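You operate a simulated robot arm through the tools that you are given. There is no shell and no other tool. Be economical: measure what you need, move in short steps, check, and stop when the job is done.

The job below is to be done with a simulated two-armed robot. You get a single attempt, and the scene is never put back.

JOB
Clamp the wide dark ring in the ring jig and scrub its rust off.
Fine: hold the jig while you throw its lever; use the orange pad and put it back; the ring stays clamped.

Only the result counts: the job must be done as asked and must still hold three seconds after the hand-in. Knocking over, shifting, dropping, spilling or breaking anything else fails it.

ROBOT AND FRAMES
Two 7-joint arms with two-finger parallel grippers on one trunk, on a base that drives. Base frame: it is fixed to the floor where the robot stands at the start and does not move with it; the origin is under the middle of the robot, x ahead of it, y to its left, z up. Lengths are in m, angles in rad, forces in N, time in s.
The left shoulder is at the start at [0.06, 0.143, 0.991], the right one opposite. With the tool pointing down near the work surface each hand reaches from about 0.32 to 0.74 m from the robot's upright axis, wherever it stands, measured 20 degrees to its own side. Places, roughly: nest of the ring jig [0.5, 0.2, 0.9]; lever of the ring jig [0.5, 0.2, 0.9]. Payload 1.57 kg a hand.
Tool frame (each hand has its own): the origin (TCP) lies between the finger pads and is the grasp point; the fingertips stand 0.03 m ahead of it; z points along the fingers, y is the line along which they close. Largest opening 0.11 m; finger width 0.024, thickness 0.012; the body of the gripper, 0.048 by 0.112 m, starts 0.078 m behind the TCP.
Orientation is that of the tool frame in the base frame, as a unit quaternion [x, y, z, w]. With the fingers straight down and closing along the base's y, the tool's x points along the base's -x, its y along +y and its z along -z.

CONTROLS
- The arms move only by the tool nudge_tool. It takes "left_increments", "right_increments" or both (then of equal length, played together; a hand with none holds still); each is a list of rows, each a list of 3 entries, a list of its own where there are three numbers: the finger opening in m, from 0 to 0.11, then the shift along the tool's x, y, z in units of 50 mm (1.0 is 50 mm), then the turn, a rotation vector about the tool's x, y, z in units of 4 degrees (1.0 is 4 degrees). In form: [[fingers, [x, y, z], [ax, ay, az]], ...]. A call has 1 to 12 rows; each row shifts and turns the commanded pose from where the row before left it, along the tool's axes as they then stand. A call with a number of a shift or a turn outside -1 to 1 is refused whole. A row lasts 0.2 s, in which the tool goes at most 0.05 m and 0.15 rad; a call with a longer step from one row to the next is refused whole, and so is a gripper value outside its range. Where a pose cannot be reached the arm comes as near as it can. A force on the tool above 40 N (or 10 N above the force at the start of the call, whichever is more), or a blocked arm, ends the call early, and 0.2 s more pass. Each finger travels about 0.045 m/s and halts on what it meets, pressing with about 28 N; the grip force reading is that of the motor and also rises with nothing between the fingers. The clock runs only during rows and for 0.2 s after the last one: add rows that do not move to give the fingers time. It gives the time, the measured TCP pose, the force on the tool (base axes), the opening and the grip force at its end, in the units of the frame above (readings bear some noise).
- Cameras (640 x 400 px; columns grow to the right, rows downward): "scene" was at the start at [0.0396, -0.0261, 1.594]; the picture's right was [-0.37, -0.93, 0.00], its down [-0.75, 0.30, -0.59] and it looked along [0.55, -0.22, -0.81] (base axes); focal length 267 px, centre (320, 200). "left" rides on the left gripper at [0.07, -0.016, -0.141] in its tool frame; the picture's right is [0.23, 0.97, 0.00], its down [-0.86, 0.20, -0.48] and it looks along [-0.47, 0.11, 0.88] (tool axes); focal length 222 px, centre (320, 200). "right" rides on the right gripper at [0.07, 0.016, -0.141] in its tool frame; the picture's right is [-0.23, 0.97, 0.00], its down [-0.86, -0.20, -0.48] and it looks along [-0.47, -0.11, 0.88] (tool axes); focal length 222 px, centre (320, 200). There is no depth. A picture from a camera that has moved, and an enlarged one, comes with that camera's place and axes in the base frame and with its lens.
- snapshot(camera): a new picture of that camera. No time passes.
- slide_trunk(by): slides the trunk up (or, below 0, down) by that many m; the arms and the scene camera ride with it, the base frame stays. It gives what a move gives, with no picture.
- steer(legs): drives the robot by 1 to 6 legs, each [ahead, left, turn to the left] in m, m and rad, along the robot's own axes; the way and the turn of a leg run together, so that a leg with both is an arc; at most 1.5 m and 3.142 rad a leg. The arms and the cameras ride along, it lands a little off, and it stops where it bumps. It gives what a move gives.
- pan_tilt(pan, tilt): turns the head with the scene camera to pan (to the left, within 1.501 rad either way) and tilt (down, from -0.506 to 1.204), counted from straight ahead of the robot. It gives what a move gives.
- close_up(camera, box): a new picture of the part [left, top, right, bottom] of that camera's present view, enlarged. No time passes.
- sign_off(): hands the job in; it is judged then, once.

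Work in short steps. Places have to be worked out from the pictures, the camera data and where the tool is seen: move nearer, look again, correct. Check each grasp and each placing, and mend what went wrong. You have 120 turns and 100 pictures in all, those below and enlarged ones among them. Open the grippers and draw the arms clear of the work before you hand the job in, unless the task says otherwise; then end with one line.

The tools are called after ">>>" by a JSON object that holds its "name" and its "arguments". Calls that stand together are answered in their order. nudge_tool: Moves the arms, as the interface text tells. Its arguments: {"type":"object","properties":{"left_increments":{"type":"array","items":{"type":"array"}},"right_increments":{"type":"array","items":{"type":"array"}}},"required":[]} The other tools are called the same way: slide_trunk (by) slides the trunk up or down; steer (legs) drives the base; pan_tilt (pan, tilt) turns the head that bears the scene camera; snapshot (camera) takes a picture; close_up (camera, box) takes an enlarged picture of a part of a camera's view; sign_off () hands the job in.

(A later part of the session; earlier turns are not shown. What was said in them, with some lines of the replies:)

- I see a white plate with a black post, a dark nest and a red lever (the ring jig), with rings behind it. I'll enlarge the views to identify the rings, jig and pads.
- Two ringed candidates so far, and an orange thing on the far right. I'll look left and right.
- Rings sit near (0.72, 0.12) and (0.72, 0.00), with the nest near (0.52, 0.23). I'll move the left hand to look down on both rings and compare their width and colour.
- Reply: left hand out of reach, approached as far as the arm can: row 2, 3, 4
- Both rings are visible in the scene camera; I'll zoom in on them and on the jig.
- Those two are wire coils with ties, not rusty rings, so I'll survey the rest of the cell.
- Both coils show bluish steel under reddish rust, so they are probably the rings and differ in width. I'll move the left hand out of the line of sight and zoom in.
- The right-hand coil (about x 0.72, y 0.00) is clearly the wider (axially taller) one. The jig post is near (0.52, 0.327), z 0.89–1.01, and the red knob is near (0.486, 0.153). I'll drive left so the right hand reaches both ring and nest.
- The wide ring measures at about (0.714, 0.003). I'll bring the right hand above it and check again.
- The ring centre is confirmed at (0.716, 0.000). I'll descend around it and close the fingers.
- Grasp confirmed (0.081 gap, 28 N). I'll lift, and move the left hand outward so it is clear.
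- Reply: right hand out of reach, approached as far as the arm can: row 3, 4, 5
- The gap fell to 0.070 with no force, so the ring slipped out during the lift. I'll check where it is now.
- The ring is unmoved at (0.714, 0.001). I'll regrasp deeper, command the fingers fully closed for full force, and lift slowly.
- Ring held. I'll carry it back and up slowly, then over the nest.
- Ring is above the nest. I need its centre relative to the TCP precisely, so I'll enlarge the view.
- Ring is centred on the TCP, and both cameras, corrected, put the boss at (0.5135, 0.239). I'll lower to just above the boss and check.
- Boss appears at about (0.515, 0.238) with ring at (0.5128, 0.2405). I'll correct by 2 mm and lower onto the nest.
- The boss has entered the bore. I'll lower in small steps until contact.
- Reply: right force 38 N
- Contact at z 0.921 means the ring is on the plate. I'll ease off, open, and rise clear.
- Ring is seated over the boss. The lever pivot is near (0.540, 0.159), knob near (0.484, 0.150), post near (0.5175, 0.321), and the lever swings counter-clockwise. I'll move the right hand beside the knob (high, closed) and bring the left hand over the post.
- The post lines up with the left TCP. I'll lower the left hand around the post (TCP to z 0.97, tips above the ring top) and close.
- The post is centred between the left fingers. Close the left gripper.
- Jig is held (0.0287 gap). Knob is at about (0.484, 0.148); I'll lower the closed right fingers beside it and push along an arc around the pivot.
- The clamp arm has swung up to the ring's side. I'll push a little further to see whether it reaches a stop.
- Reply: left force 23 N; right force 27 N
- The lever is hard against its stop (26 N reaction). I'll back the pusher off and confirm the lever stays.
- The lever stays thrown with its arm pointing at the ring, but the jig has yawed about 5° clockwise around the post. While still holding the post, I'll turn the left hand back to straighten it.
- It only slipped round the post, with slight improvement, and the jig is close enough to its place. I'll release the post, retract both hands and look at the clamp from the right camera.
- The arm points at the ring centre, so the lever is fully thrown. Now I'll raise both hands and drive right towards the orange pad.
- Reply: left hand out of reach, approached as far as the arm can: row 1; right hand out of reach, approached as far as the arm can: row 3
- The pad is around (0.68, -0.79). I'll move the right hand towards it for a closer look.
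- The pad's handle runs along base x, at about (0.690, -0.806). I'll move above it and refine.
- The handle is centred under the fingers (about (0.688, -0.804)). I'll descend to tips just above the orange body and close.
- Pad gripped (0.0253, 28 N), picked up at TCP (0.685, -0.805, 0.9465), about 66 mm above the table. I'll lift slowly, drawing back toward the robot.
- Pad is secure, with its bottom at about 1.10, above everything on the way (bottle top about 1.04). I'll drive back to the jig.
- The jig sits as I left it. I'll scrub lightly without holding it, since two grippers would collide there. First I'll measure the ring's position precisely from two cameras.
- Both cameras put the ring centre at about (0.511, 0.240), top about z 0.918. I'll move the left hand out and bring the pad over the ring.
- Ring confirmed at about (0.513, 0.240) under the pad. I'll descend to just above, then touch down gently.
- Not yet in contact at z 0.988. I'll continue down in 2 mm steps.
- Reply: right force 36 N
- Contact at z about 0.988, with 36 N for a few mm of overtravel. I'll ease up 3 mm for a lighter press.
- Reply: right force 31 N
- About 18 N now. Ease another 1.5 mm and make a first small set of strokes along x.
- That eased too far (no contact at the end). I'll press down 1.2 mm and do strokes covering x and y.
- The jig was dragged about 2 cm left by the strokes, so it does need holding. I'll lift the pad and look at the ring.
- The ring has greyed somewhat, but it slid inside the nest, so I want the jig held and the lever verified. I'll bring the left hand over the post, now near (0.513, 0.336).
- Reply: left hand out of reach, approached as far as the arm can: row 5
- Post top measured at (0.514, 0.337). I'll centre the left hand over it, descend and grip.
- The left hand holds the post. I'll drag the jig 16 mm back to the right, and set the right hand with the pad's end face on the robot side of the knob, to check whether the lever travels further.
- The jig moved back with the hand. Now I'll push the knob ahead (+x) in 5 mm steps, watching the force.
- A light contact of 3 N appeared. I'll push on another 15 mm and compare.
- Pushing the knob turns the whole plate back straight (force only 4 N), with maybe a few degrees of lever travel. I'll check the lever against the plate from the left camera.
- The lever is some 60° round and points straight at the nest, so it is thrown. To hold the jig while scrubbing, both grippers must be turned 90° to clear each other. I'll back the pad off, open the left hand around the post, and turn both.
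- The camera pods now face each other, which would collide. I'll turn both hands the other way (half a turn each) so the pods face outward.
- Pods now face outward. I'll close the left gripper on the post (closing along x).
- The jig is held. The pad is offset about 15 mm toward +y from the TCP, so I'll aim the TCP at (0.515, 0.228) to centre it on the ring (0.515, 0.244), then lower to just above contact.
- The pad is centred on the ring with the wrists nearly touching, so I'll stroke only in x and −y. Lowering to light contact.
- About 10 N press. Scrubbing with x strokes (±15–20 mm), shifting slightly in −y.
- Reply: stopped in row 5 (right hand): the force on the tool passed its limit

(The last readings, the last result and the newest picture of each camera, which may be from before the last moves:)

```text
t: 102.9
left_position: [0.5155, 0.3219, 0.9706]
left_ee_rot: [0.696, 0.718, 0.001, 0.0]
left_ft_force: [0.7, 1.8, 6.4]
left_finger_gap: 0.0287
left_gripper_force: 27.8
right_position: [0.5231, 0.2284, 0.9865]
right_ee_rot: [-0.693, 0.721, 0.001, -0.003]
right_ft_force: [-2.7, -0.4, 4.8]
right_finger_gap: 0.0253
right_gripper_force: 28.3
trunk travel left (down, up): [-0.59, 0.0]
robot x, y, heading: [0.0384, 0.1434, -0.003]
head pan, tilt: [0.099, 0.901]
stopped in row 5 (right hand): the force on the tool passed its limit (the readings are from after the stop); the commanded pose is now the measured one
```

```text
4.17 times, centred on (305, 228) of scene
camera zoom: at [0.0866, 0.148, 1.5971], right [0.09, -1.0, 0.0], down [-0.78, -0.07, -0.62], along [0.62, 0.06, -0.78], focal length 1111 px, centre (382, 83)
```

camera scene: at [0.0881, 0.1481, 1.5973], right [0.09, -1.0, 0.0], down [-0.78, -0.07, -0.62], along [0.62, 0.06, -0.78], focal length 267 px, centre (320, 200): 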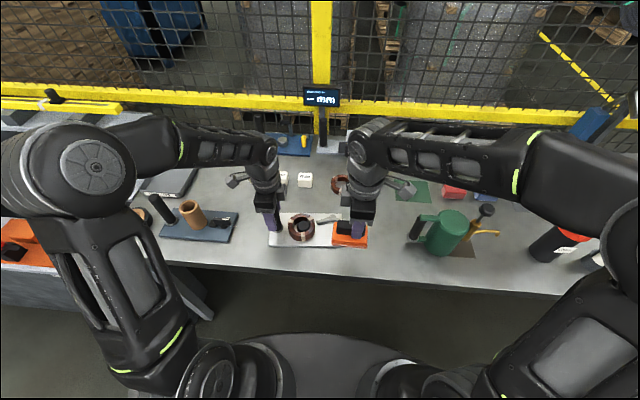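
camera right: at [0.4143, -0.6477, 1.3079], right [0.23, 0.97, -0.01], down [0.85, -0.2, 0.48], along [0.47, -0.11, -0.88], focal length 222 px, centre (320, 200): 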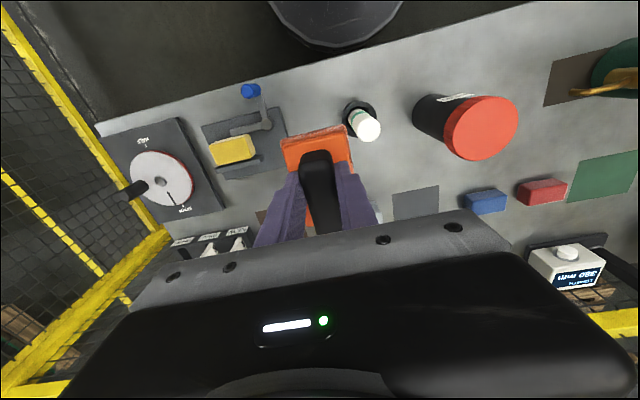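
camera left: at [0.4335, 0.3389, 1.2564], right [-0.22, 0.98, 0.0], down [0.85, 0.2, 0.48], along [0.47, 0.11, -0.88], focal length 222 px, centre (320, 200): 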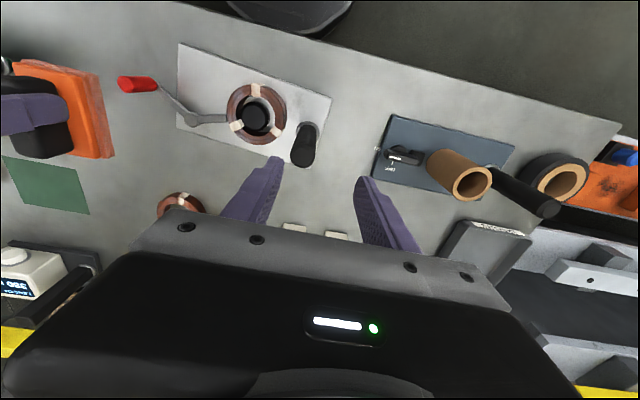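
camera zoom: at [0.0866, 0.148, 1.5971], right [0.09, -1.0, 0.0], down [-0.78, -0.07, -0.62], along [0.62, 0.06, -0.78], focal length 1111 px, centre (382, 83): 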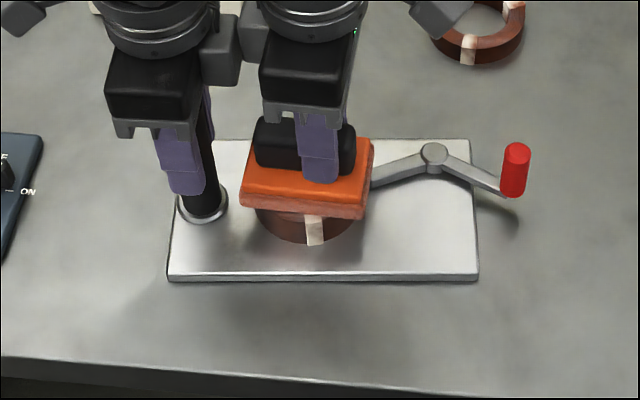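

A quick stroke hit the force limit because the ring slides up against the boss. I'll re-centre in −y slightly and use slower strokes.

>>> {"name": "nudge_tool", "arguments": {"right_increments": [[0.0, [0.06, 0.15, 0], [0, 0, 0]], [0.0, [0, 0.2, 0], [0, 0, 0]], [0.0, [0, 0.2, 0], [0, 0, 0]], [0.0, [0, -0.2, 0], [0, 0, 0]], [0.0, [0, -0.2, 0], [0, 0, 0]], [0.0, [0, -0.2, 0], [0, 0, 0]], [0.0, [0, -0.2, 0], [0, 0, 0]], [0.0, [0, 0.2, 0], [0, 0, 0]], [0.0, [0, 0.2, 0], [0, 0, 0]], [0.0, [0, 0.2, 0], [0, 0, 0]], [0.0, [0, 0.2, 0], [0, 0, 0]], [0.0, [0, 0, 0], [0, 0, 0]]]}}

>>> {"name": "nudge_tool", "arguments": {"right_increments": [[0.0, [0, -0.2, 0], [0, 0, 0]], [0.0, [0, -0.2, 0], [0, 0, 0]], [0.0, [0, -0.2, 0], [0, 0, 0]], [0.0, [0, -0.2, 0], [0, 0, 0]], [0.0, [0.1, 0.2, 0], [0, 0, 0]], [0.0, [0.1, 0.2, 0], [0, 0, 0]], [0.0, [0, 0.2, 0], [0, 0, 0]], [0.0, [0, 0.2, 0], [0, 0, 0]], [0.0, [0, -0.2, 0], [0, 0, 0]], [0.0, [0, -0.2, 0], [0, 0, 0]], [0.0, [0, -0.2, 0], [0, 0, 0]], [0.0, [0, 0, 0], [0, 0, 0]]]}}

```text
t: 105.5
left_position: [0.5164, 0.3217, 0.9721]
left_ee_rot: [0.696, 0.718, 0.0, 0.0]
left_ft_force: [-5.8, 2.7, 12.5]
left_finger_gap: 0.0286
left_gripper_force: 27.9
right_position: [0.4949, 0.2249, 0.9868]
right_ee_rot: [-0.693, 0.721, 0.0, -0.003]
right_ft_force: [9.7, -0.9, 10.0]
right_finger_gap: 0.0252
right_gripper_force: 27.6
trunk travel left (down, up): [-0.59, 0.0]
robot x, y, heading: [0.0399, 0.1414, 0.001]
head pan, tilt: [0.099, 0.901]
```

```text
t: 108.1
left_position: [0.5162, 0.3223, 0.9726]
left_ee_rot: [0.696, 0.718, 0.001, 0.002]
left_ft_force: [16.4, 1.6, -0.3]
left_finger_gap: 0.0291
left_gripper_force: 28.2
right_position: [0.5251, 0.2171, 0.9873]
right_ee_rot: [-0.694, 0.72, 0.002, -0.004]
right_ft_force: [-21.3, 2.1, 26.1]
right_finger_gap: 0.0253
right_gripper_force: 27.9
trunk travel left (down, up): [-0.59, 0.0]
robot x, y, heading: [0.0406, 0.1423, -0.009]
head pan, tilt: [0.099, 0.901]
```

Strokes completed under good contact. I'll lift the pad off and look at the ring.

>>> {"name": "nudge_tool", "arguments": {"right_increments": [[0.0, [0, 0.2, -0.3], [0, 0, 0]], [0.0, [0, 0, -0.6], [0, 0, 0]], [0.0, [0.5, 0, -0.6], [0, 0, 0]], [0.0, [0.8, 0, 0], [0, 0, 0]], [0.0, [0.8, 0, 0], [0, 0, 0]]]}}

>>> {"name": "close_up", "arguments": {"camera": "scene", "box": [255, 180, 375, 256]}}

```text
t: 109.3
left_position: [0.516, 0.3222, 0.9717]
left_ee_rot: [0.696, 0.718, 0.0, 0.001]
left_ft_force: [-1.6, -1.1, 12.6]
left_finger_gap: 0.029
left_gripper_force: 27.7
right_position: [0.5132, 0.1091, 1.0611]
right_ee_rot: [-0.693, 0.721, 0.001, -0.003]
right_ft_force: [-0.6, -0.2, -0.4]
right_finger_gap: 0.0248
right_gripper_force: 27.8
trunk travel left (down, up): [-0.59, 0.0]
robot x, y, heading: [0.0379, 0.1375, -0.001]
head pan, tilt: [0.099, 0.901]
```

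```text
5.26 times, centred on (315, 218) of scene
camera zoom: at [0.087, 0.1478, 1.5973], right [0.09, -1.0, 0.0], down [-0.78, -0.07, -0.62], along [0.62, 0.06, -0.78], focal length 1403 px, centre (346, 105)
```

zoom: 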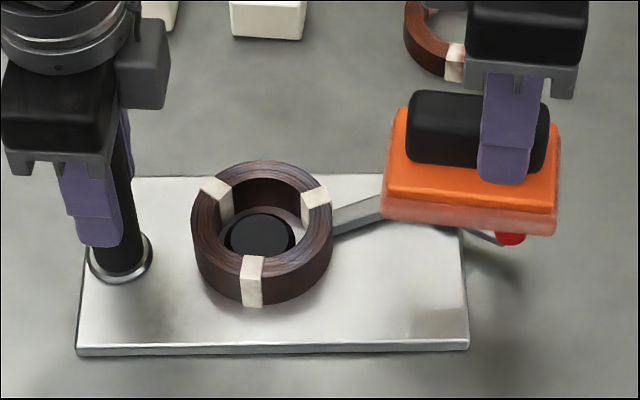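

Clear progress: the ring has gone from rust red to dark steel. I'll go back down for two more slow sets.

>>> {"name": "nudge_tool", "arguments": {"right_increments": [[0.0, [-0.8, 0, 0], [0, 0, 0]], [0.0, [-0.8, 0, 0], [0, 0, 0]], [0.0, [-0.7, 0, 0.3], [0, 0, 0]], [0.0, [0, 0, 0.6], [0, 0, 0]], [0.0, [0, 0, 0.4], [0, 0, 0]], [0.0, [0, 0, 0.1], [0, 0, 0]], [0.0, [0, 0, 0.06], [0, 0, 0]], [0.0, [0, 0, 0], [0, 0, 0]]]}}

```text
t: 111.1
left_position: [0.5166, 0.3214, 0.9717]
left_ee_rot: [0.696, 0.718, 0.001, 0.0]
left_ft_force: [-1.7, 1.3, 12.3]
left_finger_gap: 0.0286
left_gripper_force: 27.6
right_position: [0.5158, 0.2252, 0.9886]
right_ee_rot: [-0.693, 0.721, 0.0, -0.003]
right_ft_force: [0.7, -0.7, -2.4]
right_finger_gap: 0.0253
right_gripper_force: 27.9
trunk travel left (down, up): [-0.59, 0.0]
robot x, y, heading: [0.0424, 0.1376, -0.006]
head pan, tilt: [0.099, 0.901]
```

Just above contact. I'll press 2 mm and stroke slowly in x, walking in −y.

>>> {"name": "nudge_tool", "arguments": {"right_increments": [[0.0, [0, 0, 0.04], [0, 0, 0]], [0.0, [0, 0.2, 0], [0, 0, 0]], [0.0, [0, 0.2, 0], [0, 0, 0]], [0.0, [0, -0.2, 0], [0, 0, 0]], [0.0, [0, -0.2, 0], [0, 0, 0]], [0.0, [0, -0.2, 0], [0, 0, 0]], [0.0, [0, -0.2, 0], [0, 0, 0]], [0.0, [0.1, 0.2, 0], [0, 0, 0]], [0.0, [0.1, 0.2, 0], [0, 0, 0]], [0.0, [0, 0.2, 0], [0, 0, 0]], [0.0, [0, 0.2, 0], [0, 0, 0]], [0.0, [0, 0, 0], [0, 0, 0]]]}}

>>> {"name": "nudge_tool", "arguments": {"right_increments": [[0.0, [0.1, -0.2, 0], [0, 0, 0]], [0.0, [0.1, -0.2, 0], [0, 0, 0]], [0.0, [0, -0.2, 0], [0, 0, 0]], [0.0, [0, -0.2, 0], [0, 0, 0]], [0.0, [-0.1, 0.2, 0], [0, 0, 0]], [0.0, [-0.1, 0.2, 0], [0, 0, 0]], [0.0, [-0.1, 0.2, 0], [0, 0, 0]], [0.0, [-0.1, 0.2, 0], [0, 0, 0]], [0.0, [0, -0.2, 0], [0, 0, 0]], [0.0, [0, -0.2, 0], [0, 0, 0]], [0.0, [0, -0.2, 0], [0, 0, 0]], [0.0, [0, 0, 0], [0, 0, 0]]]}}

>>> {"name": "nudge_tool", "arguments": {"right_increments": [[0.0, [0, 0.2, 0], [0, 0, 0]], [0.0, [0, 0.2, 0], [0, 0, 0]], [0.0, [0, 0.2, 0], [0, 0, 0]], [0.0, [0, 0.2, 0], [0, 0, 0]], [0.0, [0, -0.2, 0], [0, 0, 0]], [0.0, [0, -0.2, 0], [0, 0, 0]], [0.0, [0, -0.2, 0], [0, 0, 0]], [0.0, [0, -0.2, 0], [0, 0, 0]], [0.0, [0, 0.2, 0], [0, 0, 0]], [0.0, [0, 0.2, 0], [0, 0, 0]], [0.0, [0, 0, 0], [0, 0, 0]]]}}

>>> {"name": "nudge_tool", "arguments": {"right_increments": [[0.0, [0, 0, -0.3], [0, 0, 0]], [0.0, [0, 0, -0.6], [0, 0, 0]], [0.0, [0.5, 0, -0.6], [0, 0, 0]], [0.0, [0.8, 0, 0], [0, 0, 0]], [0.0, [0.8, 0, 0], [0, 0, 0]]]}}

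>>> {"name": "close_up", "arguments": {"camera": "scene", "box": [255, 180, 375, 256]}}

```text
t: 113.7
left_position: [0.5155, 0.3212, 0.9709]
left_ee_rot: [0.696, 0.718, 0.0, 0.0]
left_ft_force: [-5.1, -0.6, 8.6]
left_finger_gap: 0.0287
left_gripper_force: 27.9
right_position: [0.4975, 0.2158, 0.9869]
right_ee_rot: [-0.693, 0.721, 0.001, -0.002]
right_ft_force: [12.0, 2.1, 14.2]
right_finger_gap: 0.0255
right_gripper_force: 27.8
trunk travel left (down, up): [-0.59, 0.0]
robot x, y, heading: [0.0433, 0.1453, -0.004]
head pan, tilt: [0.099, 0.901]
```

```text
t: 116.3
left_position: [0.5152, 0.322, 0.971]
left_ee_rot: [0.696, 0.718, 0.0, 0.001]
left_ft_force: [-2.5, 0.6, 8.4]
left_finger_gap: 0.0289
left_gripper_force: 27.6
right_position: [0.5261, 0.2243, 0.9864]
right_ee_rot: [-0.693, 0.721, 0.001, -0.003]
right_ft_force: [0.3, -0.2, -0.9]
right_finger_gap: 0.0252
right_gripper_force: 28.0
trunk travel left (down, up): [-0.59, 0.0]
robot x, y, heading: [0.0414, 0.1398, -0.002]
head pan, tilt: [0.099, 0.901]
```

```text
t: 118.7
left_position: [0.5163, 0.3222, 0.9721]
left_ee_rot: [0.696, 0.718, 0.001, 0.0]
left_ft_force: [-1.8, 2.7, 7.1]
left_finger_gap: 0.0285
left_gripper_force: 27.8
right_position: [0.5064, 0.2265, 0.9864]
right_ee_rot: [-0.693, 0.721, 0.001, -0.003]
right_ft_force: [5.6, -1.8, 6.2]
right_finger_gap: 0.0252
right_gripper_force: 28.1
trunk travel left (down, up): [-0.59, 0.0]
robot x, y, heading: [0.0403, 0.1376, -0.009]
head pan, tilt: [0.099, 0.901]
```

```text
t: 119.9
left_position: [0.5168, 0.3217, 0.9713]
left_ee_rot: [0.696, 0.718, 0.001, 0.001]
left_ft_force: [-1.8, -0.5, 8.2]
left_finger_gap: 0.0285
left_gripper_force: 27.4
right_position: [0.5023, 0.1189, 1.0636]
right_ee_rot: [-0.693, 0.721, 0.002, -0.003]
right_ft_force: [-0.3, 0.0, -0.6]
right_finger_gap: 0.0253
right_gripper_force: 28.7
trunk travel left (down, up): [-0.59, 0.0]
robot x, y, heading: [0.0448, 0.1415, -0.005]
head pan, tilt: [0.099, 0.901]
```

```text
5.26 times, centred on (315, 218) of scene
camera zoom: at [0.0873, 0.1478, 1.5973], right [0.09, -1.0, 0.0], down [-0.78, -0.07, -0.62], along [0.62, 0.06, -0.78], focal length 1403 px, centre (346, 105)
```

zoom: 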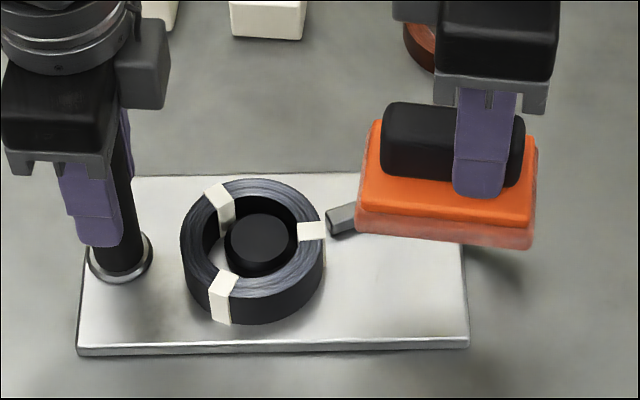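

The ring is now clean dark steel with white ties. I'll move the pad away (turning it back to its original orientation), release the post and raise the left hand, then re-centre the ring in the nest.

>>> {"name": "nudge_tool", "arguments": {"right_increments": [[0.0, [0.6, 0, -0.4], [0, 0, 0]], [0.0, [0.6, 0, -0.4], [0, 0, 0]], [0.0, [0.6, 0.3, -0.4], [0, 0, 0]], [0.0, [0.6, 0.3, -0.4], [0, 0, 0]], [0.0, [0.4, 0, 0], [0, 0, 1]], [0.0, [0, 0, 0], [0, 0, 1]], [0.0, [0, 0, 0], [0, 0, 1]], [0.0, [0, 0, 0], [0, 0, 1]], [0.0, [0, 0, 0], [0, 0, 1]], [0.0, [0, 0, 0], [0, 0, 1]], [0.0, [0, 0, 0], [0, 0, 1]], [0.0, [0, 0, 0], [0, 0, 1]]], "left_increments": [[0.06, [0, 0, 0], [0, 0, 0]], [0.06, [0, 0, 0], [0, 0, 0]], [0.06, [0, 0, 0], [0, 0, 0]], [0.06, [0, 0, 0], [0, 0, 0]], [0.06, [0, 0, -0.5], [0, 0, 0]], [0.06, [0, 0, -0.5], [0, 0, 0]], [0.06, [0, 0, -0.6], [0, 0, 0]], [0.11, [0, 0, -0.6], [0, 0, 0]], [0.11, [0, 0, 0], [0, 0, 0]], [0.11, [-0.4, 0.05, 0], [0, 0, 0]], [0.11, [-0.6, 0.05, 0], [0, 0, 0]], [0.11, [-0.68, 0, 0], [0, 0, 0]]]}}

>>> {"name": "nudge_tool", "arguments": {"right_increments": [[0.0, [0, 0, 0], [0, 0, 1]], [0.0, [0, 0, 0], [0, 0, 1]], [0.0, [0, 0, 0], [0, 0, 1]], [0.0, [0, 0, 0], [0, 0, 1]], [0.0, [0, 0, 0], [0, 0, 1]], [0.0, [0, 0, 0], [0, 0, 1]], [0.0, [0, 0, 0], [0, 0, 1]], [0.0, [0, 0, 0], [0, 0, 1]], [0.0, [0, 0, 0], [0, 0, 1]], [0.0, [0, 0, 0], [0, 0, 1]], [0.0, [0, 0, 0], [0, 0, 1]], [0.0, [0, 0, 0], [0, 0, 1]]]}}

>>> {"name": "snapshot", "arguments": {"camera": "left"}}

```text
t: 122.5
left_position: [0.5259, 0.2393, 1.0825]
left_ee_rot: [0.696, 0.718, 0.0, 0.001]
left_ft_force: [0.3, 0.7, 0.7]
left_finger_gap: 0.1101
left_gripper_force: 0.1
right_position: [0.4684, -0.0169, 1.1416]
right_ee_rot: [-0.467, 0.884, 0.001, -0.004]
right_ft_force: [0.2, -0.4, -0.5]
right_finger_gap: 0.0249
right_gripper_force: 28.2
trunk travel left (down, up): [-0.59, 0.0]
robot x, y, heading: [0.042, 0.1391, -0.006]
head pan, tilt: [0.099, 0.901]
```

```text
t: 125.1
left_position: [0.5249, 0.2401, 1.0834]
left_ee_rot: [0.696, 0.718, 0.001, 0.0]
left_ft_force: [-0.1, -0.1, 0.3]
left_finger_gap: 0.1099
left_gripper_force: 0.1
right_position: [0.4682, -0.0168, 1.1413]
right_ee_rot: [-0.067, 0.998, 0.0, -0.004]
right_ft_force: [0.2, 0.2, -1.0]
right_finger_gap: 0.0253
right_gripper_force: 28.5
trunk travel left (down, up): [-0.59, 0.0]
robot x, y, heading: [0.0422, 0.1435, -0.008]
head pan, tilt: [0.099, 0.901]
```

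```text
11 pictures are left
camera left: at [0.506, 0.3085, 1.2224], right [0.97, 0.26, 0.0], down [0.23, -0.85, 0.48], along [0.12, -0.46, -0.88], focal length 222 px, centre (320, 200)
```

left: 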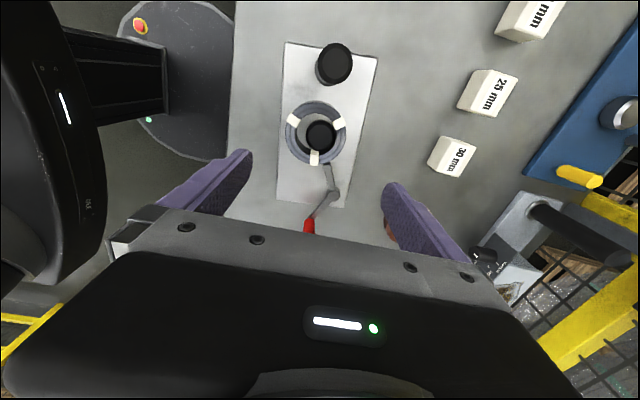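

The boss is near (0.524, 0.241) and the ring about 6 mm off it toward −x/+y. I'll lower the left hand around the ring and close gently to centre it in x.

>>> {"name": "nudge_tool", "arguments": {"left_increments": [[0.11, [0, -0.02, 0.6], [0, 0, 0]], [0.11, [0, 0, 0.6], [0, 0, 0]], [0.11, [0, 0, 0.6], [0, 0, 0]], [0.11, [0, 0, 0.6], [0, 0, 0]], [0.11, [0, 0, 0.6], [0, 0, 0]], [0.11, [0, 0, 0.1], [0, 0, 0]], [0.075, [0, 0, 0], [0, 0, 0]], [0.075, [0, 0, 0], [0, 0, 0]], [0.075, [0, 0, 0], [0, 0, 0]], [0.075, [0, 0, 0], [0, 0, 0]], [0.075, [0, 0, 0], [0, 0, 0]]]}}

>>> {"name": "close_up", "arguments": {"camera": "left", "box": [220, 60, 420, 220]}}

```text
t: 127.5
left_position: [0.5242, 0.2407, 0.9261]
left_ee_rot: [0.696, 0.718, 0.001, 0.001]
left_ft_force: [-0.8, 0.4, 0.0]
left_finger_gap: 0.0754
left_gripper_force: 0.2
right_position: [0.468, -0.0186, 1.1421]
right_ee_rot: [-0.068, 0.998, -0.001, -0.004]
right_ft_force: [0.3, 1.4, -1.7]
right_finger_gap: 0.0249
right_gripper_force: 28.6
trunk travel left (down, up): [-0.59, 0.0]
robot x, y, heading: [0.044, 0.1413, -0.007]
head pan, tilt: [0.099, 0.901]
```

```text
2.50 times, centred on (320, 140) of left
camera zoom: at [0.5039, 0.3088, 1.0657], right [0.97, 0.26, 0.0], down [0.23, -0.85, 0.48], along [0.12, -0.46, -0.88], focal length 555 px, centre (320, 350)
```

zoom: 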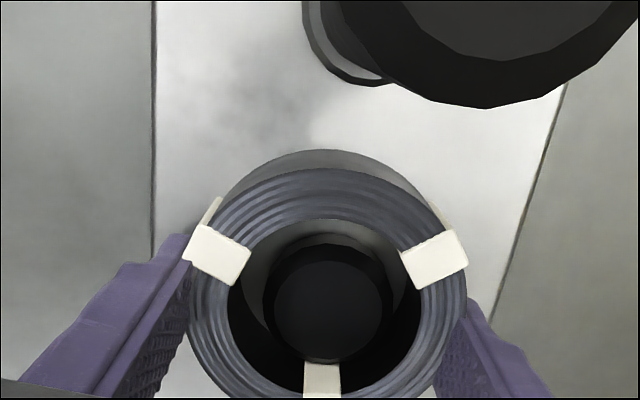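

The fingers caught a chord because the ring sits about 9 mm toward +y. I'll open, shift +10 mm in y to grip on the diameter, then draw it back −y.

>>> {"name": "nudge_tool", "arguments": {"left_increments": [[0.11, [0, 0, 0], [0, 0, 0]], [0.11, [0, 0, 0], [0, 0, 0]], [0.11, [0.1, 0, 0], [0, 0, 0]], [0.11, [0.1, 0, 0], [0, 0, 0]], [0.11, [0, 0, 0], [0, 0, 0]], [0.07, [0, 0, 0], [0, 0, 0]], [0.07, [0, 0, 0], [0, 0, 0]], [0.07, [0, 0, 0], [0, 0, 0]], [0.07, [0, 0, 0], [0, 0, 0]], [0.07, [0, 0, 0], [0, 0, 0]]]}}

```text
t: 129.7
left_position: [0.5229, 0.2477, 0.926]
left_ee_rot: [0.696, 0.718, 0.001, 0.001]
left_ft_force: [-0.9, 1.6, 2.4]
left_finger_gap: 0.0718
left_gripper_force: 28.8
right_position: [0.467, -0.0179, 1.1418]
right_ee_rot: [-0.068, 0.998, -0.001, -0.003]
right_ft_force: [-0.1, 0.5, -0.7]
right_finger_gap: 0.0251
right_gripper_force: 28.9
trunk travel left (down, up): [-0.59, 0.0]
robot x, y, heading: [0.0408, 0.1363, -0.008]
head pan, tilt: [0.099, 0.901]
```

A gap of 0.072 under force is odd, so I'll look.

>>> {"name": "snapshot", "arguments": {"camera": "left"}}

>>> {"name": "close_up", "arguments": {"camera": "scene", "box": [255, 180, 375, 256]}}

```text
9 pictures are left
camera left: at [0.5036, 0.3184, 1.0653], right [0.97, 0.26, 0.0], down [0.23, -0.85, 0.48], along [0.12, -0.46, -0.88], focal length 222 px, centre (320, 200)
```

left: 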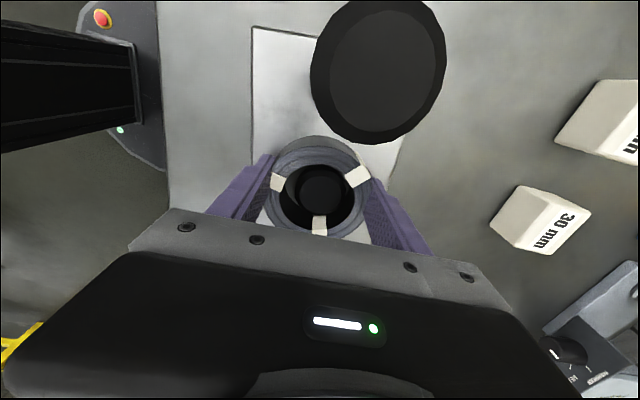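

```text
5.26 times, centred on (315, 218) of scene
camera zoom: at [0.0879, 0.1482, 1.5973], right [0.09, -1.0, 0.0], down [-0.78, -0.07, -0.62], along [0.62, 0.06, -0.78], focal length 1403 px, centre (346, 105)
```

zoom: 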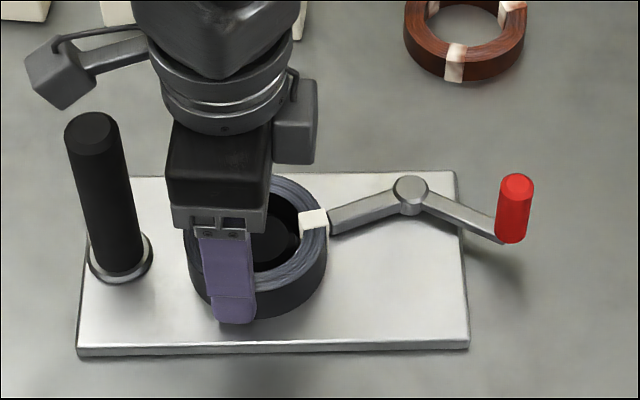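

The view shows my y-estimate was biased: the squeeze nudged the ring back −y against the clamp arm, about centred on the boss. I'll open and lift away, then check.

>>> {"name": "nudge_tool", "arguments": {"left_increments": [[0.09, [0, 0, 0], [0, 0, 0]], [0.11, [0, 0, 0], [0, 0, 0]], [0.11, [0, 0, 0], [0, 0, 0]], [0.11, [0, 0, 0], [0, 0, 0]], [0.11, [0, 0, -0.4], [0, 0, 0]], [0.11, [0, 0, -0.8], [0, 0, 0]], [0.11, [0, 0, -0.8], [0, 0, 0]], [0.11, [0, 0, -0.8], [0, 0, 0]], [0.11, [0.5, 0, -0.5], [0, 0, 0]], [0.11, [0.8, 0, 0], [0, 0, 0]], [0.11, [0.8, 0, 0], [0, 0, 0]], [0.11, [0.8, 0, 0], [0, 0, 0]]]}}

>>> {"name": "close_up", "arguments": {"camera": "scene", "box": [255, 180, 375, 256]}}

```text
t: 132.3
left_position: [0.5195, 0.3935, 1.0898]
left_ee_rot: [0.697, 0.717, 0.0, 0.001]
left_ft_force: [-0.3, -0.1, 0.0]
left_finger_gap: 0.1102
left_gripper_force: 0.0
right_position: [0.4678, -0.0163, 1.1427]
right_ee_rot: [-0.068, 0.998, -0.002, -0.003]
right_ft_force: [0.1, 0.8, -1.6]
right_finger_gap: 0.0249
right_gripper_force: 27.6
trunk travel left (down, up): [-0.59, 0.0]
robot x, y, heading: [0.043, 0.1397, -0.01]
head pan, tilt: [0.099, 0.901]
```

```text
5.26 times, centred on (315, 218) of scene
camera zoom: at [0.0878, 0.149, 1.5973], right [0.09, -1.0, 0.0], down [-0.78, -0.07, -0.62], along [0.62, 0.06, -0.78], focal length 1403 px, centre (346, 105)
```

zoom: 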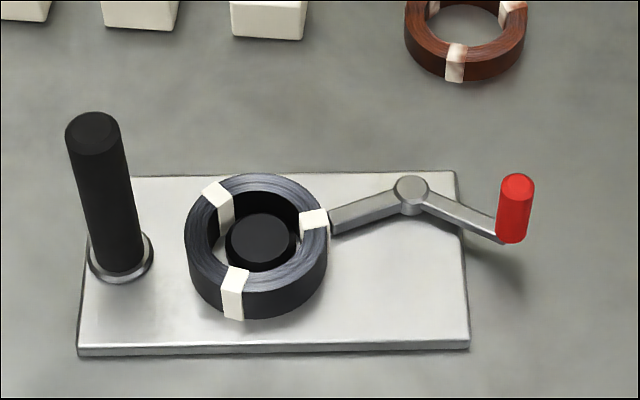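

The ring sits in the nest against the clamp arm, lever thrown. Now I'll return the pad: finish turning the right hand straight, raise both hands, and drive right.

>>> {"name": "nudge_tool", "arguments": {"right_increments": [[0.0, [0, 0, -0.2], [0, 0, 1]], [0.0, [0, 0, -0.2], [0, 0, 0.95]], [0.0, [0, 0, 0], [0, 0, 0]]], "left_increments": [[0.11, [0, -0.4, -0.6], [0, 0, 0]], [0.11, [0, -0.5, -0.6], [0, 0, 0]], [0.11, [0, -0.5, -0.4], [0, 0, 0]]]}}

>>> {"name": "steer", "arguments": {"legs": [[0.0, -0.65, 0.006]]}}

```text
t: 133.1
left_position: [0.4479, 0.3917, 1.1717]
left_ee_rot: [0.696, 0.718, 0.001, 0.002]
left_ft_force: [0.4, 0.4, 0.4]
left_finger_gap: 0.1103
left_gripper_force: 0.1
right_position: [0.4658, -0.0163, 1.1627]
right_ee_rot: [0.001, 1.0, -0.002, -0.002]
right_ft_force: [0.2, -0.7, -0.5]
right_finger_gap: 0.0252
right_gripper_force: 27.3
trunk travel left (down, up): [-0.59, 0.0]
robot x, y, heading: [0.0439, 0.142, -0.009]
head pan, tilt: [0.099, 0.901]
```

```text
t: 136.7
left_position: [0.4445, -0.2522, 1.1705]
left_ee_rot: [0.694, 0.72, 0.0, 0.0]
left_ft_force: [0.8, -0.2, 0.0]
left_finger_gap: 0.1099
left_gripper_force: 0.1
right_position: [0.4649, -0.6603, 1.1616]
right_ee_rot: [-0.002, 1.0, -0.002, -0.004]
right_ft_force: [0.0, 0.4, -0.6]
right_finger_gap: 0.0251
right_gripper_force: 27.5
trunk travel left (down, up): [-0.59, 0.0]
robot x, y, heading: [0.0367, -0.5042, -0.0]
head pan, tilt: [0.099, 0.901]
```

I'm back at the pad station. I'll retrace the path toward the mat, staying above, then check.

>>> {"name": "nudge_tool", "arguments": {"right_increments": [[0.0, [-0.5, -0.4, 0.3], [0, 0, 0]], [0.0, [-0.5, -0.4, 0.3], [0, 0, 0]], [0.0, [-0.5, -0.4, 0.3], [0, 0, 0]], [0.0, [-0.5, -0.4, 0.3], [0, 0, 0]], [0.0, [-0.5, -0.45, 0.3], [0, 0, 0]], [0.0, [-0.5, -0.45, 0.4], [0, 0, 0]], [0.0, [-0.5, -0.39, 0.4], [0, 0, 0]], [0.0, [-0.4, 0, 0.4], [0, 0, 0]], [0.0, [-0.4, 0, 0.3], [0, 0, 0]], [0.0, [-0.1, 0, 0], [0, 0, 0]], [0.0, [0, 0, 0], [0, 0, 0]]]}}

>>> {"name": "pan_tilt", "arguments": {"pan": -0.3, "tilt": 0.9}}

>>> {"name": "close_up", "arguments": {"camera": "scene", "box": [290, 120, 410, 210]}}

```text
t: 139.1
left_position: [0.4443, -0.251, 1.1716]
left_ee_rot: [0.694, 0.72, 0.001, 0.001]
left_ft_force: [-0.3, -0.4, 0.6]
left_finger_gap: 0.1101
left_gripper_force: 0.1
right_position: [0.6842, -0.8048, 1.0114]
right_ee_rot: [-0.002, 1.0, -0.001, -0.003]
right_ft_force: [-0.2, 0.1, -1.1]
right_finger_gap: 0.0252
right_gripper_force: 28.0
trunk travel left (down, up): [-0.59, 0.0]
robot x, y, heading: [0.0402, -0.4995, -0.001]
head pan, tilt: [0.099, 0.901]
```

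```text
t: 140.0
left_position: [0.4447, -0.2506, 1.1697]
left_ee_rot: [0.694, 0.72, 0.001, 0.0]
left_ft_force: [-0.6, 0.5, 0.3]
left_finger_gap: 0.11
left_gripper_force: 0.1
right_position: [0.6837, -0.8051, 1.0107]
right_ee_rot: [-0.002, 1.0, -0.002, -0.003]
right_ft_force: [-1.2, -0.2, -0.4]
right_finger_gap: 0.0253
right_gripper_force: 28.1
trunk travel left (down, up): [-0.59, 0.0]
robot x, y, heading: [0.0388, -0.5041, -0.008]
head pan, tilt: [-0.3, 0.901]
```

```text
4.44 times, centred on (350, 165) of scene
camera zoom: at [0.0823, -0.5259, 1.5973], right [-0.3, -0.95, 0.0], down [-0.75, 0.23, -0.62], along [0.59, -0.18, -0.78], focal length 1185 px, centre (187, 356)
```

zoom: 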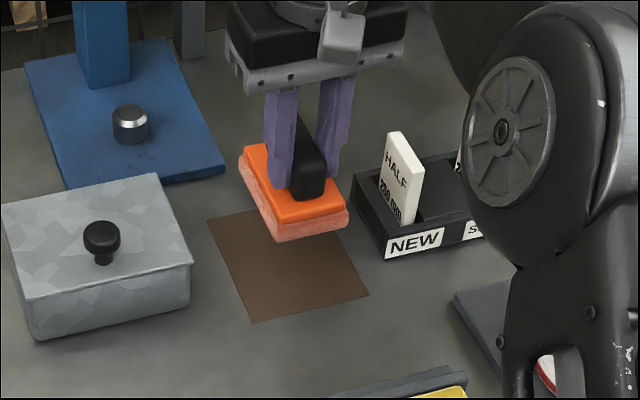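

The pad is aligned over its mat. Lowering to the pick-up height and releasing.

>>> {"name": "nudge_tool", "arguments": {"right_increments": [[0.0, [-0.02, 0, 0.5], [0, 0, 0]], [0.0, [0, 0, 0.4], [0, 0, 0]], [0.0, [0, 0, 0.2], [0, 0, 0]], [0.0, [0, 0, 0.14], [0, 0, 0]], [0.0, [0, 0, 0.03], [0, 0, 0]], [0.0, [0, 0, 0], [0, 0, 0]]]}}

```text
t: 141.4
left_position: [0.4454, -0.2501, 1.1695]
left_ee_rot: [0.695, 0.719, 0.001, 0.0]
left_ft_force: [-0.5, 0.5, 0.0]
left_finger_gap: 0.1099
left_gripper_force: 0.1
right_position: [0.6861, -0.8038, 0.9472]
right_ee_rot: [-0.002, 1.0, -0.001, -0.004]
right_ft_force: [-0.2, 0.2, -1.4]
right_finger_gap: 0.0253
right_gripper_force: 28.0
trunk travel left (down, up): [-0.59, 0.0]
robot x, y, heading: [0.0363, -0.5034, -0.001]
head pan, tilt: [-0.3, 0.901]
```

>>> {"name": "nudge_tool", "arguments": {"right_increments": [[0.0, [0, 0, 0.02], [0, 0, 0]], [0.0, [0, 0, 0.02], [0, 0, 0]], [0.0, [0, 0, 0], [0, 0, 0]]]}}

```text
t: 142.2
left_position: [0.445, -0.2497, 1.171]
left_ee_rot: [0.695, 0.719, 0.001, 0.001]
left_ft_force: [0.0, 0.0, 0.2]
left_finger_gap: 0.1097
left_gripper_force: 0.1
right_position: [0.6855, -0.8046, 0.9451]
right_ee_rot: [-0.002, 1.0, -0.002, -0.004]
right_ft_force: [0.1, -0.4, -1.3]
right_finger_gap: 0.025
right_gripper_force: 28.5
trunk travel left (down, up): [-0.59, 0.0]
robot x, y, heading: [0.04, -0.5045, 0.001]
head pan, tilt: [-0.3, 0.901]
```

No contact yet. Continue in 1 mm steps.

>>> {"name": "nudge_tool", "arguments": {"right_increments": [[0.0, [0, 0, 0.02], [0, 0, 0]], [0.0, [0, 0, 0.02], [0, 0, 0]], [0.0, [0, 0, 0.02], [0, 0, 0]], [0.0, [0, 0, 0], [0, 0, 0]]]}}

```text
t: 143.2
left_position: [0.4445, -0.2518, 1.1703]
left_ee_rot: [0.694, 0.72, 0.001, 0.001]
left_ft_force: [-0.7, 1.0, -0.8]
left_finger_gap: 0.1103
left_gripper_force: 0.0
right_position: [0.6857, -0.8049, 0.9436]
right_ee_rot: [-0.002, 1.0, -0.002, -0.003]
right_ft_force: [-1.0, 0.1, 5.7]
right_finger_gap: 0.0253
right_gripper_force: 28.0
trunk travel left (down, up): [-0.59, 0.0]
robot x, y, heading: [0.0361, -0.506, -0.006]
head pan, tilt: [-0.3, 0.901]
```

Light contact (5.7 N). Open, rise and retreat.

>>> {"name": "nudge_tool", "arguments": {"right_increments": [[0.03, [0, 0, 0], [0, 0, 0]], [0.06, [0, 0, 0], [0, 0, 0]], [0.06, [0, 0, 0], [0, 0, 0]], [0.06, [0, 0, 0], [0, 0, 0]], [0.06, [0, 0, -0.4], [0, 0, 0]], [0.06, [0, 0, -0.6], [0, 0, 0]], [0.06, [0.5, 0.3, -0.6], [0, 0, 0]], [0.06, [0.6, 0.4, -0.5], [0, 0, 0]], [0.06, [0.6, 0.4, -0.5], [0, 0, 0]], [0.06, [0.6, 0.4, -0.5], [0, 0, 0]], [0.06, [0.6, 0.4, -0.4], [0, 0, 0]], [0.06, [0.6, 0.4, -0.4], [0, 0, 0]]]}}

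>>> {"name": "close_up", "arguments": {"camera": "scene", "box": [200, 120, 440, 270]}}

```text
t: 145.8
left_position: [0.444, -0.2506, 1.1714]
left_ee_rot: [0.695, 0.719, 0.0, 0.0]
left_ft_force: [-0.3, -0.4, -0.4]
left_finger_gap: 0.11
left_gripper_force: 0.0
right_position: [0.5098, -0.6897, 1.1393]
right_ee_rot: [-0.001, 1.0, -0.001, -0.003]
right_ft_force: [0.4, -0.3, 0.2]
right_finger_gap: 0.0601
right_gripper_force: 0.0
trunk travel left (down, up): [-0.59, 0.0]
robot x, y, heading: [0.0401, -0.5017, -0.006]
head pan, tilt: [-0.3, 0.901]
```

```text
2.67 times, centred on (320, 195) of scene
camera zoom: at [0.081, -0.5256, 1.5973], right [-0.3, -0.95, 0.0], down [-0.75, 0.23, -0.62], along [0.59, -0.19, -0.78], focal length 711 px, centre (320, 213)
```

zoom: 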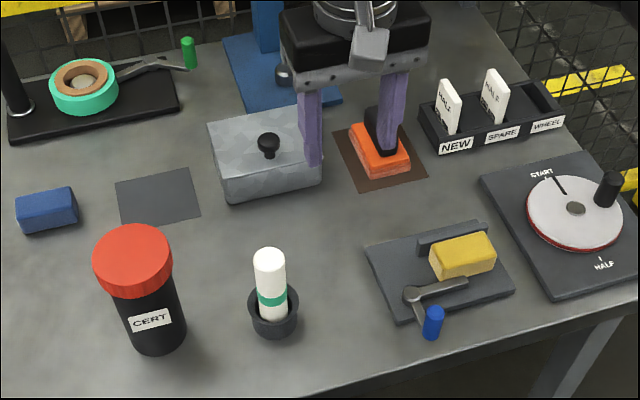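

The pad is back on its mat and both hands are empty and clear. My last view of the jig showed a clean ring in the nest with the lever thrown, and nothing has touched it since. Handing in.

>>> {"name": "sign_off", "arguments": {}}

```text
The job is handed in.
```

I scrubbed the wide ring clean with the orange pad and put the pad back on its mat, but I can't confirm the ring is firmly clamped: the lever is thrown against its stop with its arm touching the ring, yet the ring slid a few millimetres in the nest while I scrubbed, and the jig ended up slightly off its starting position.
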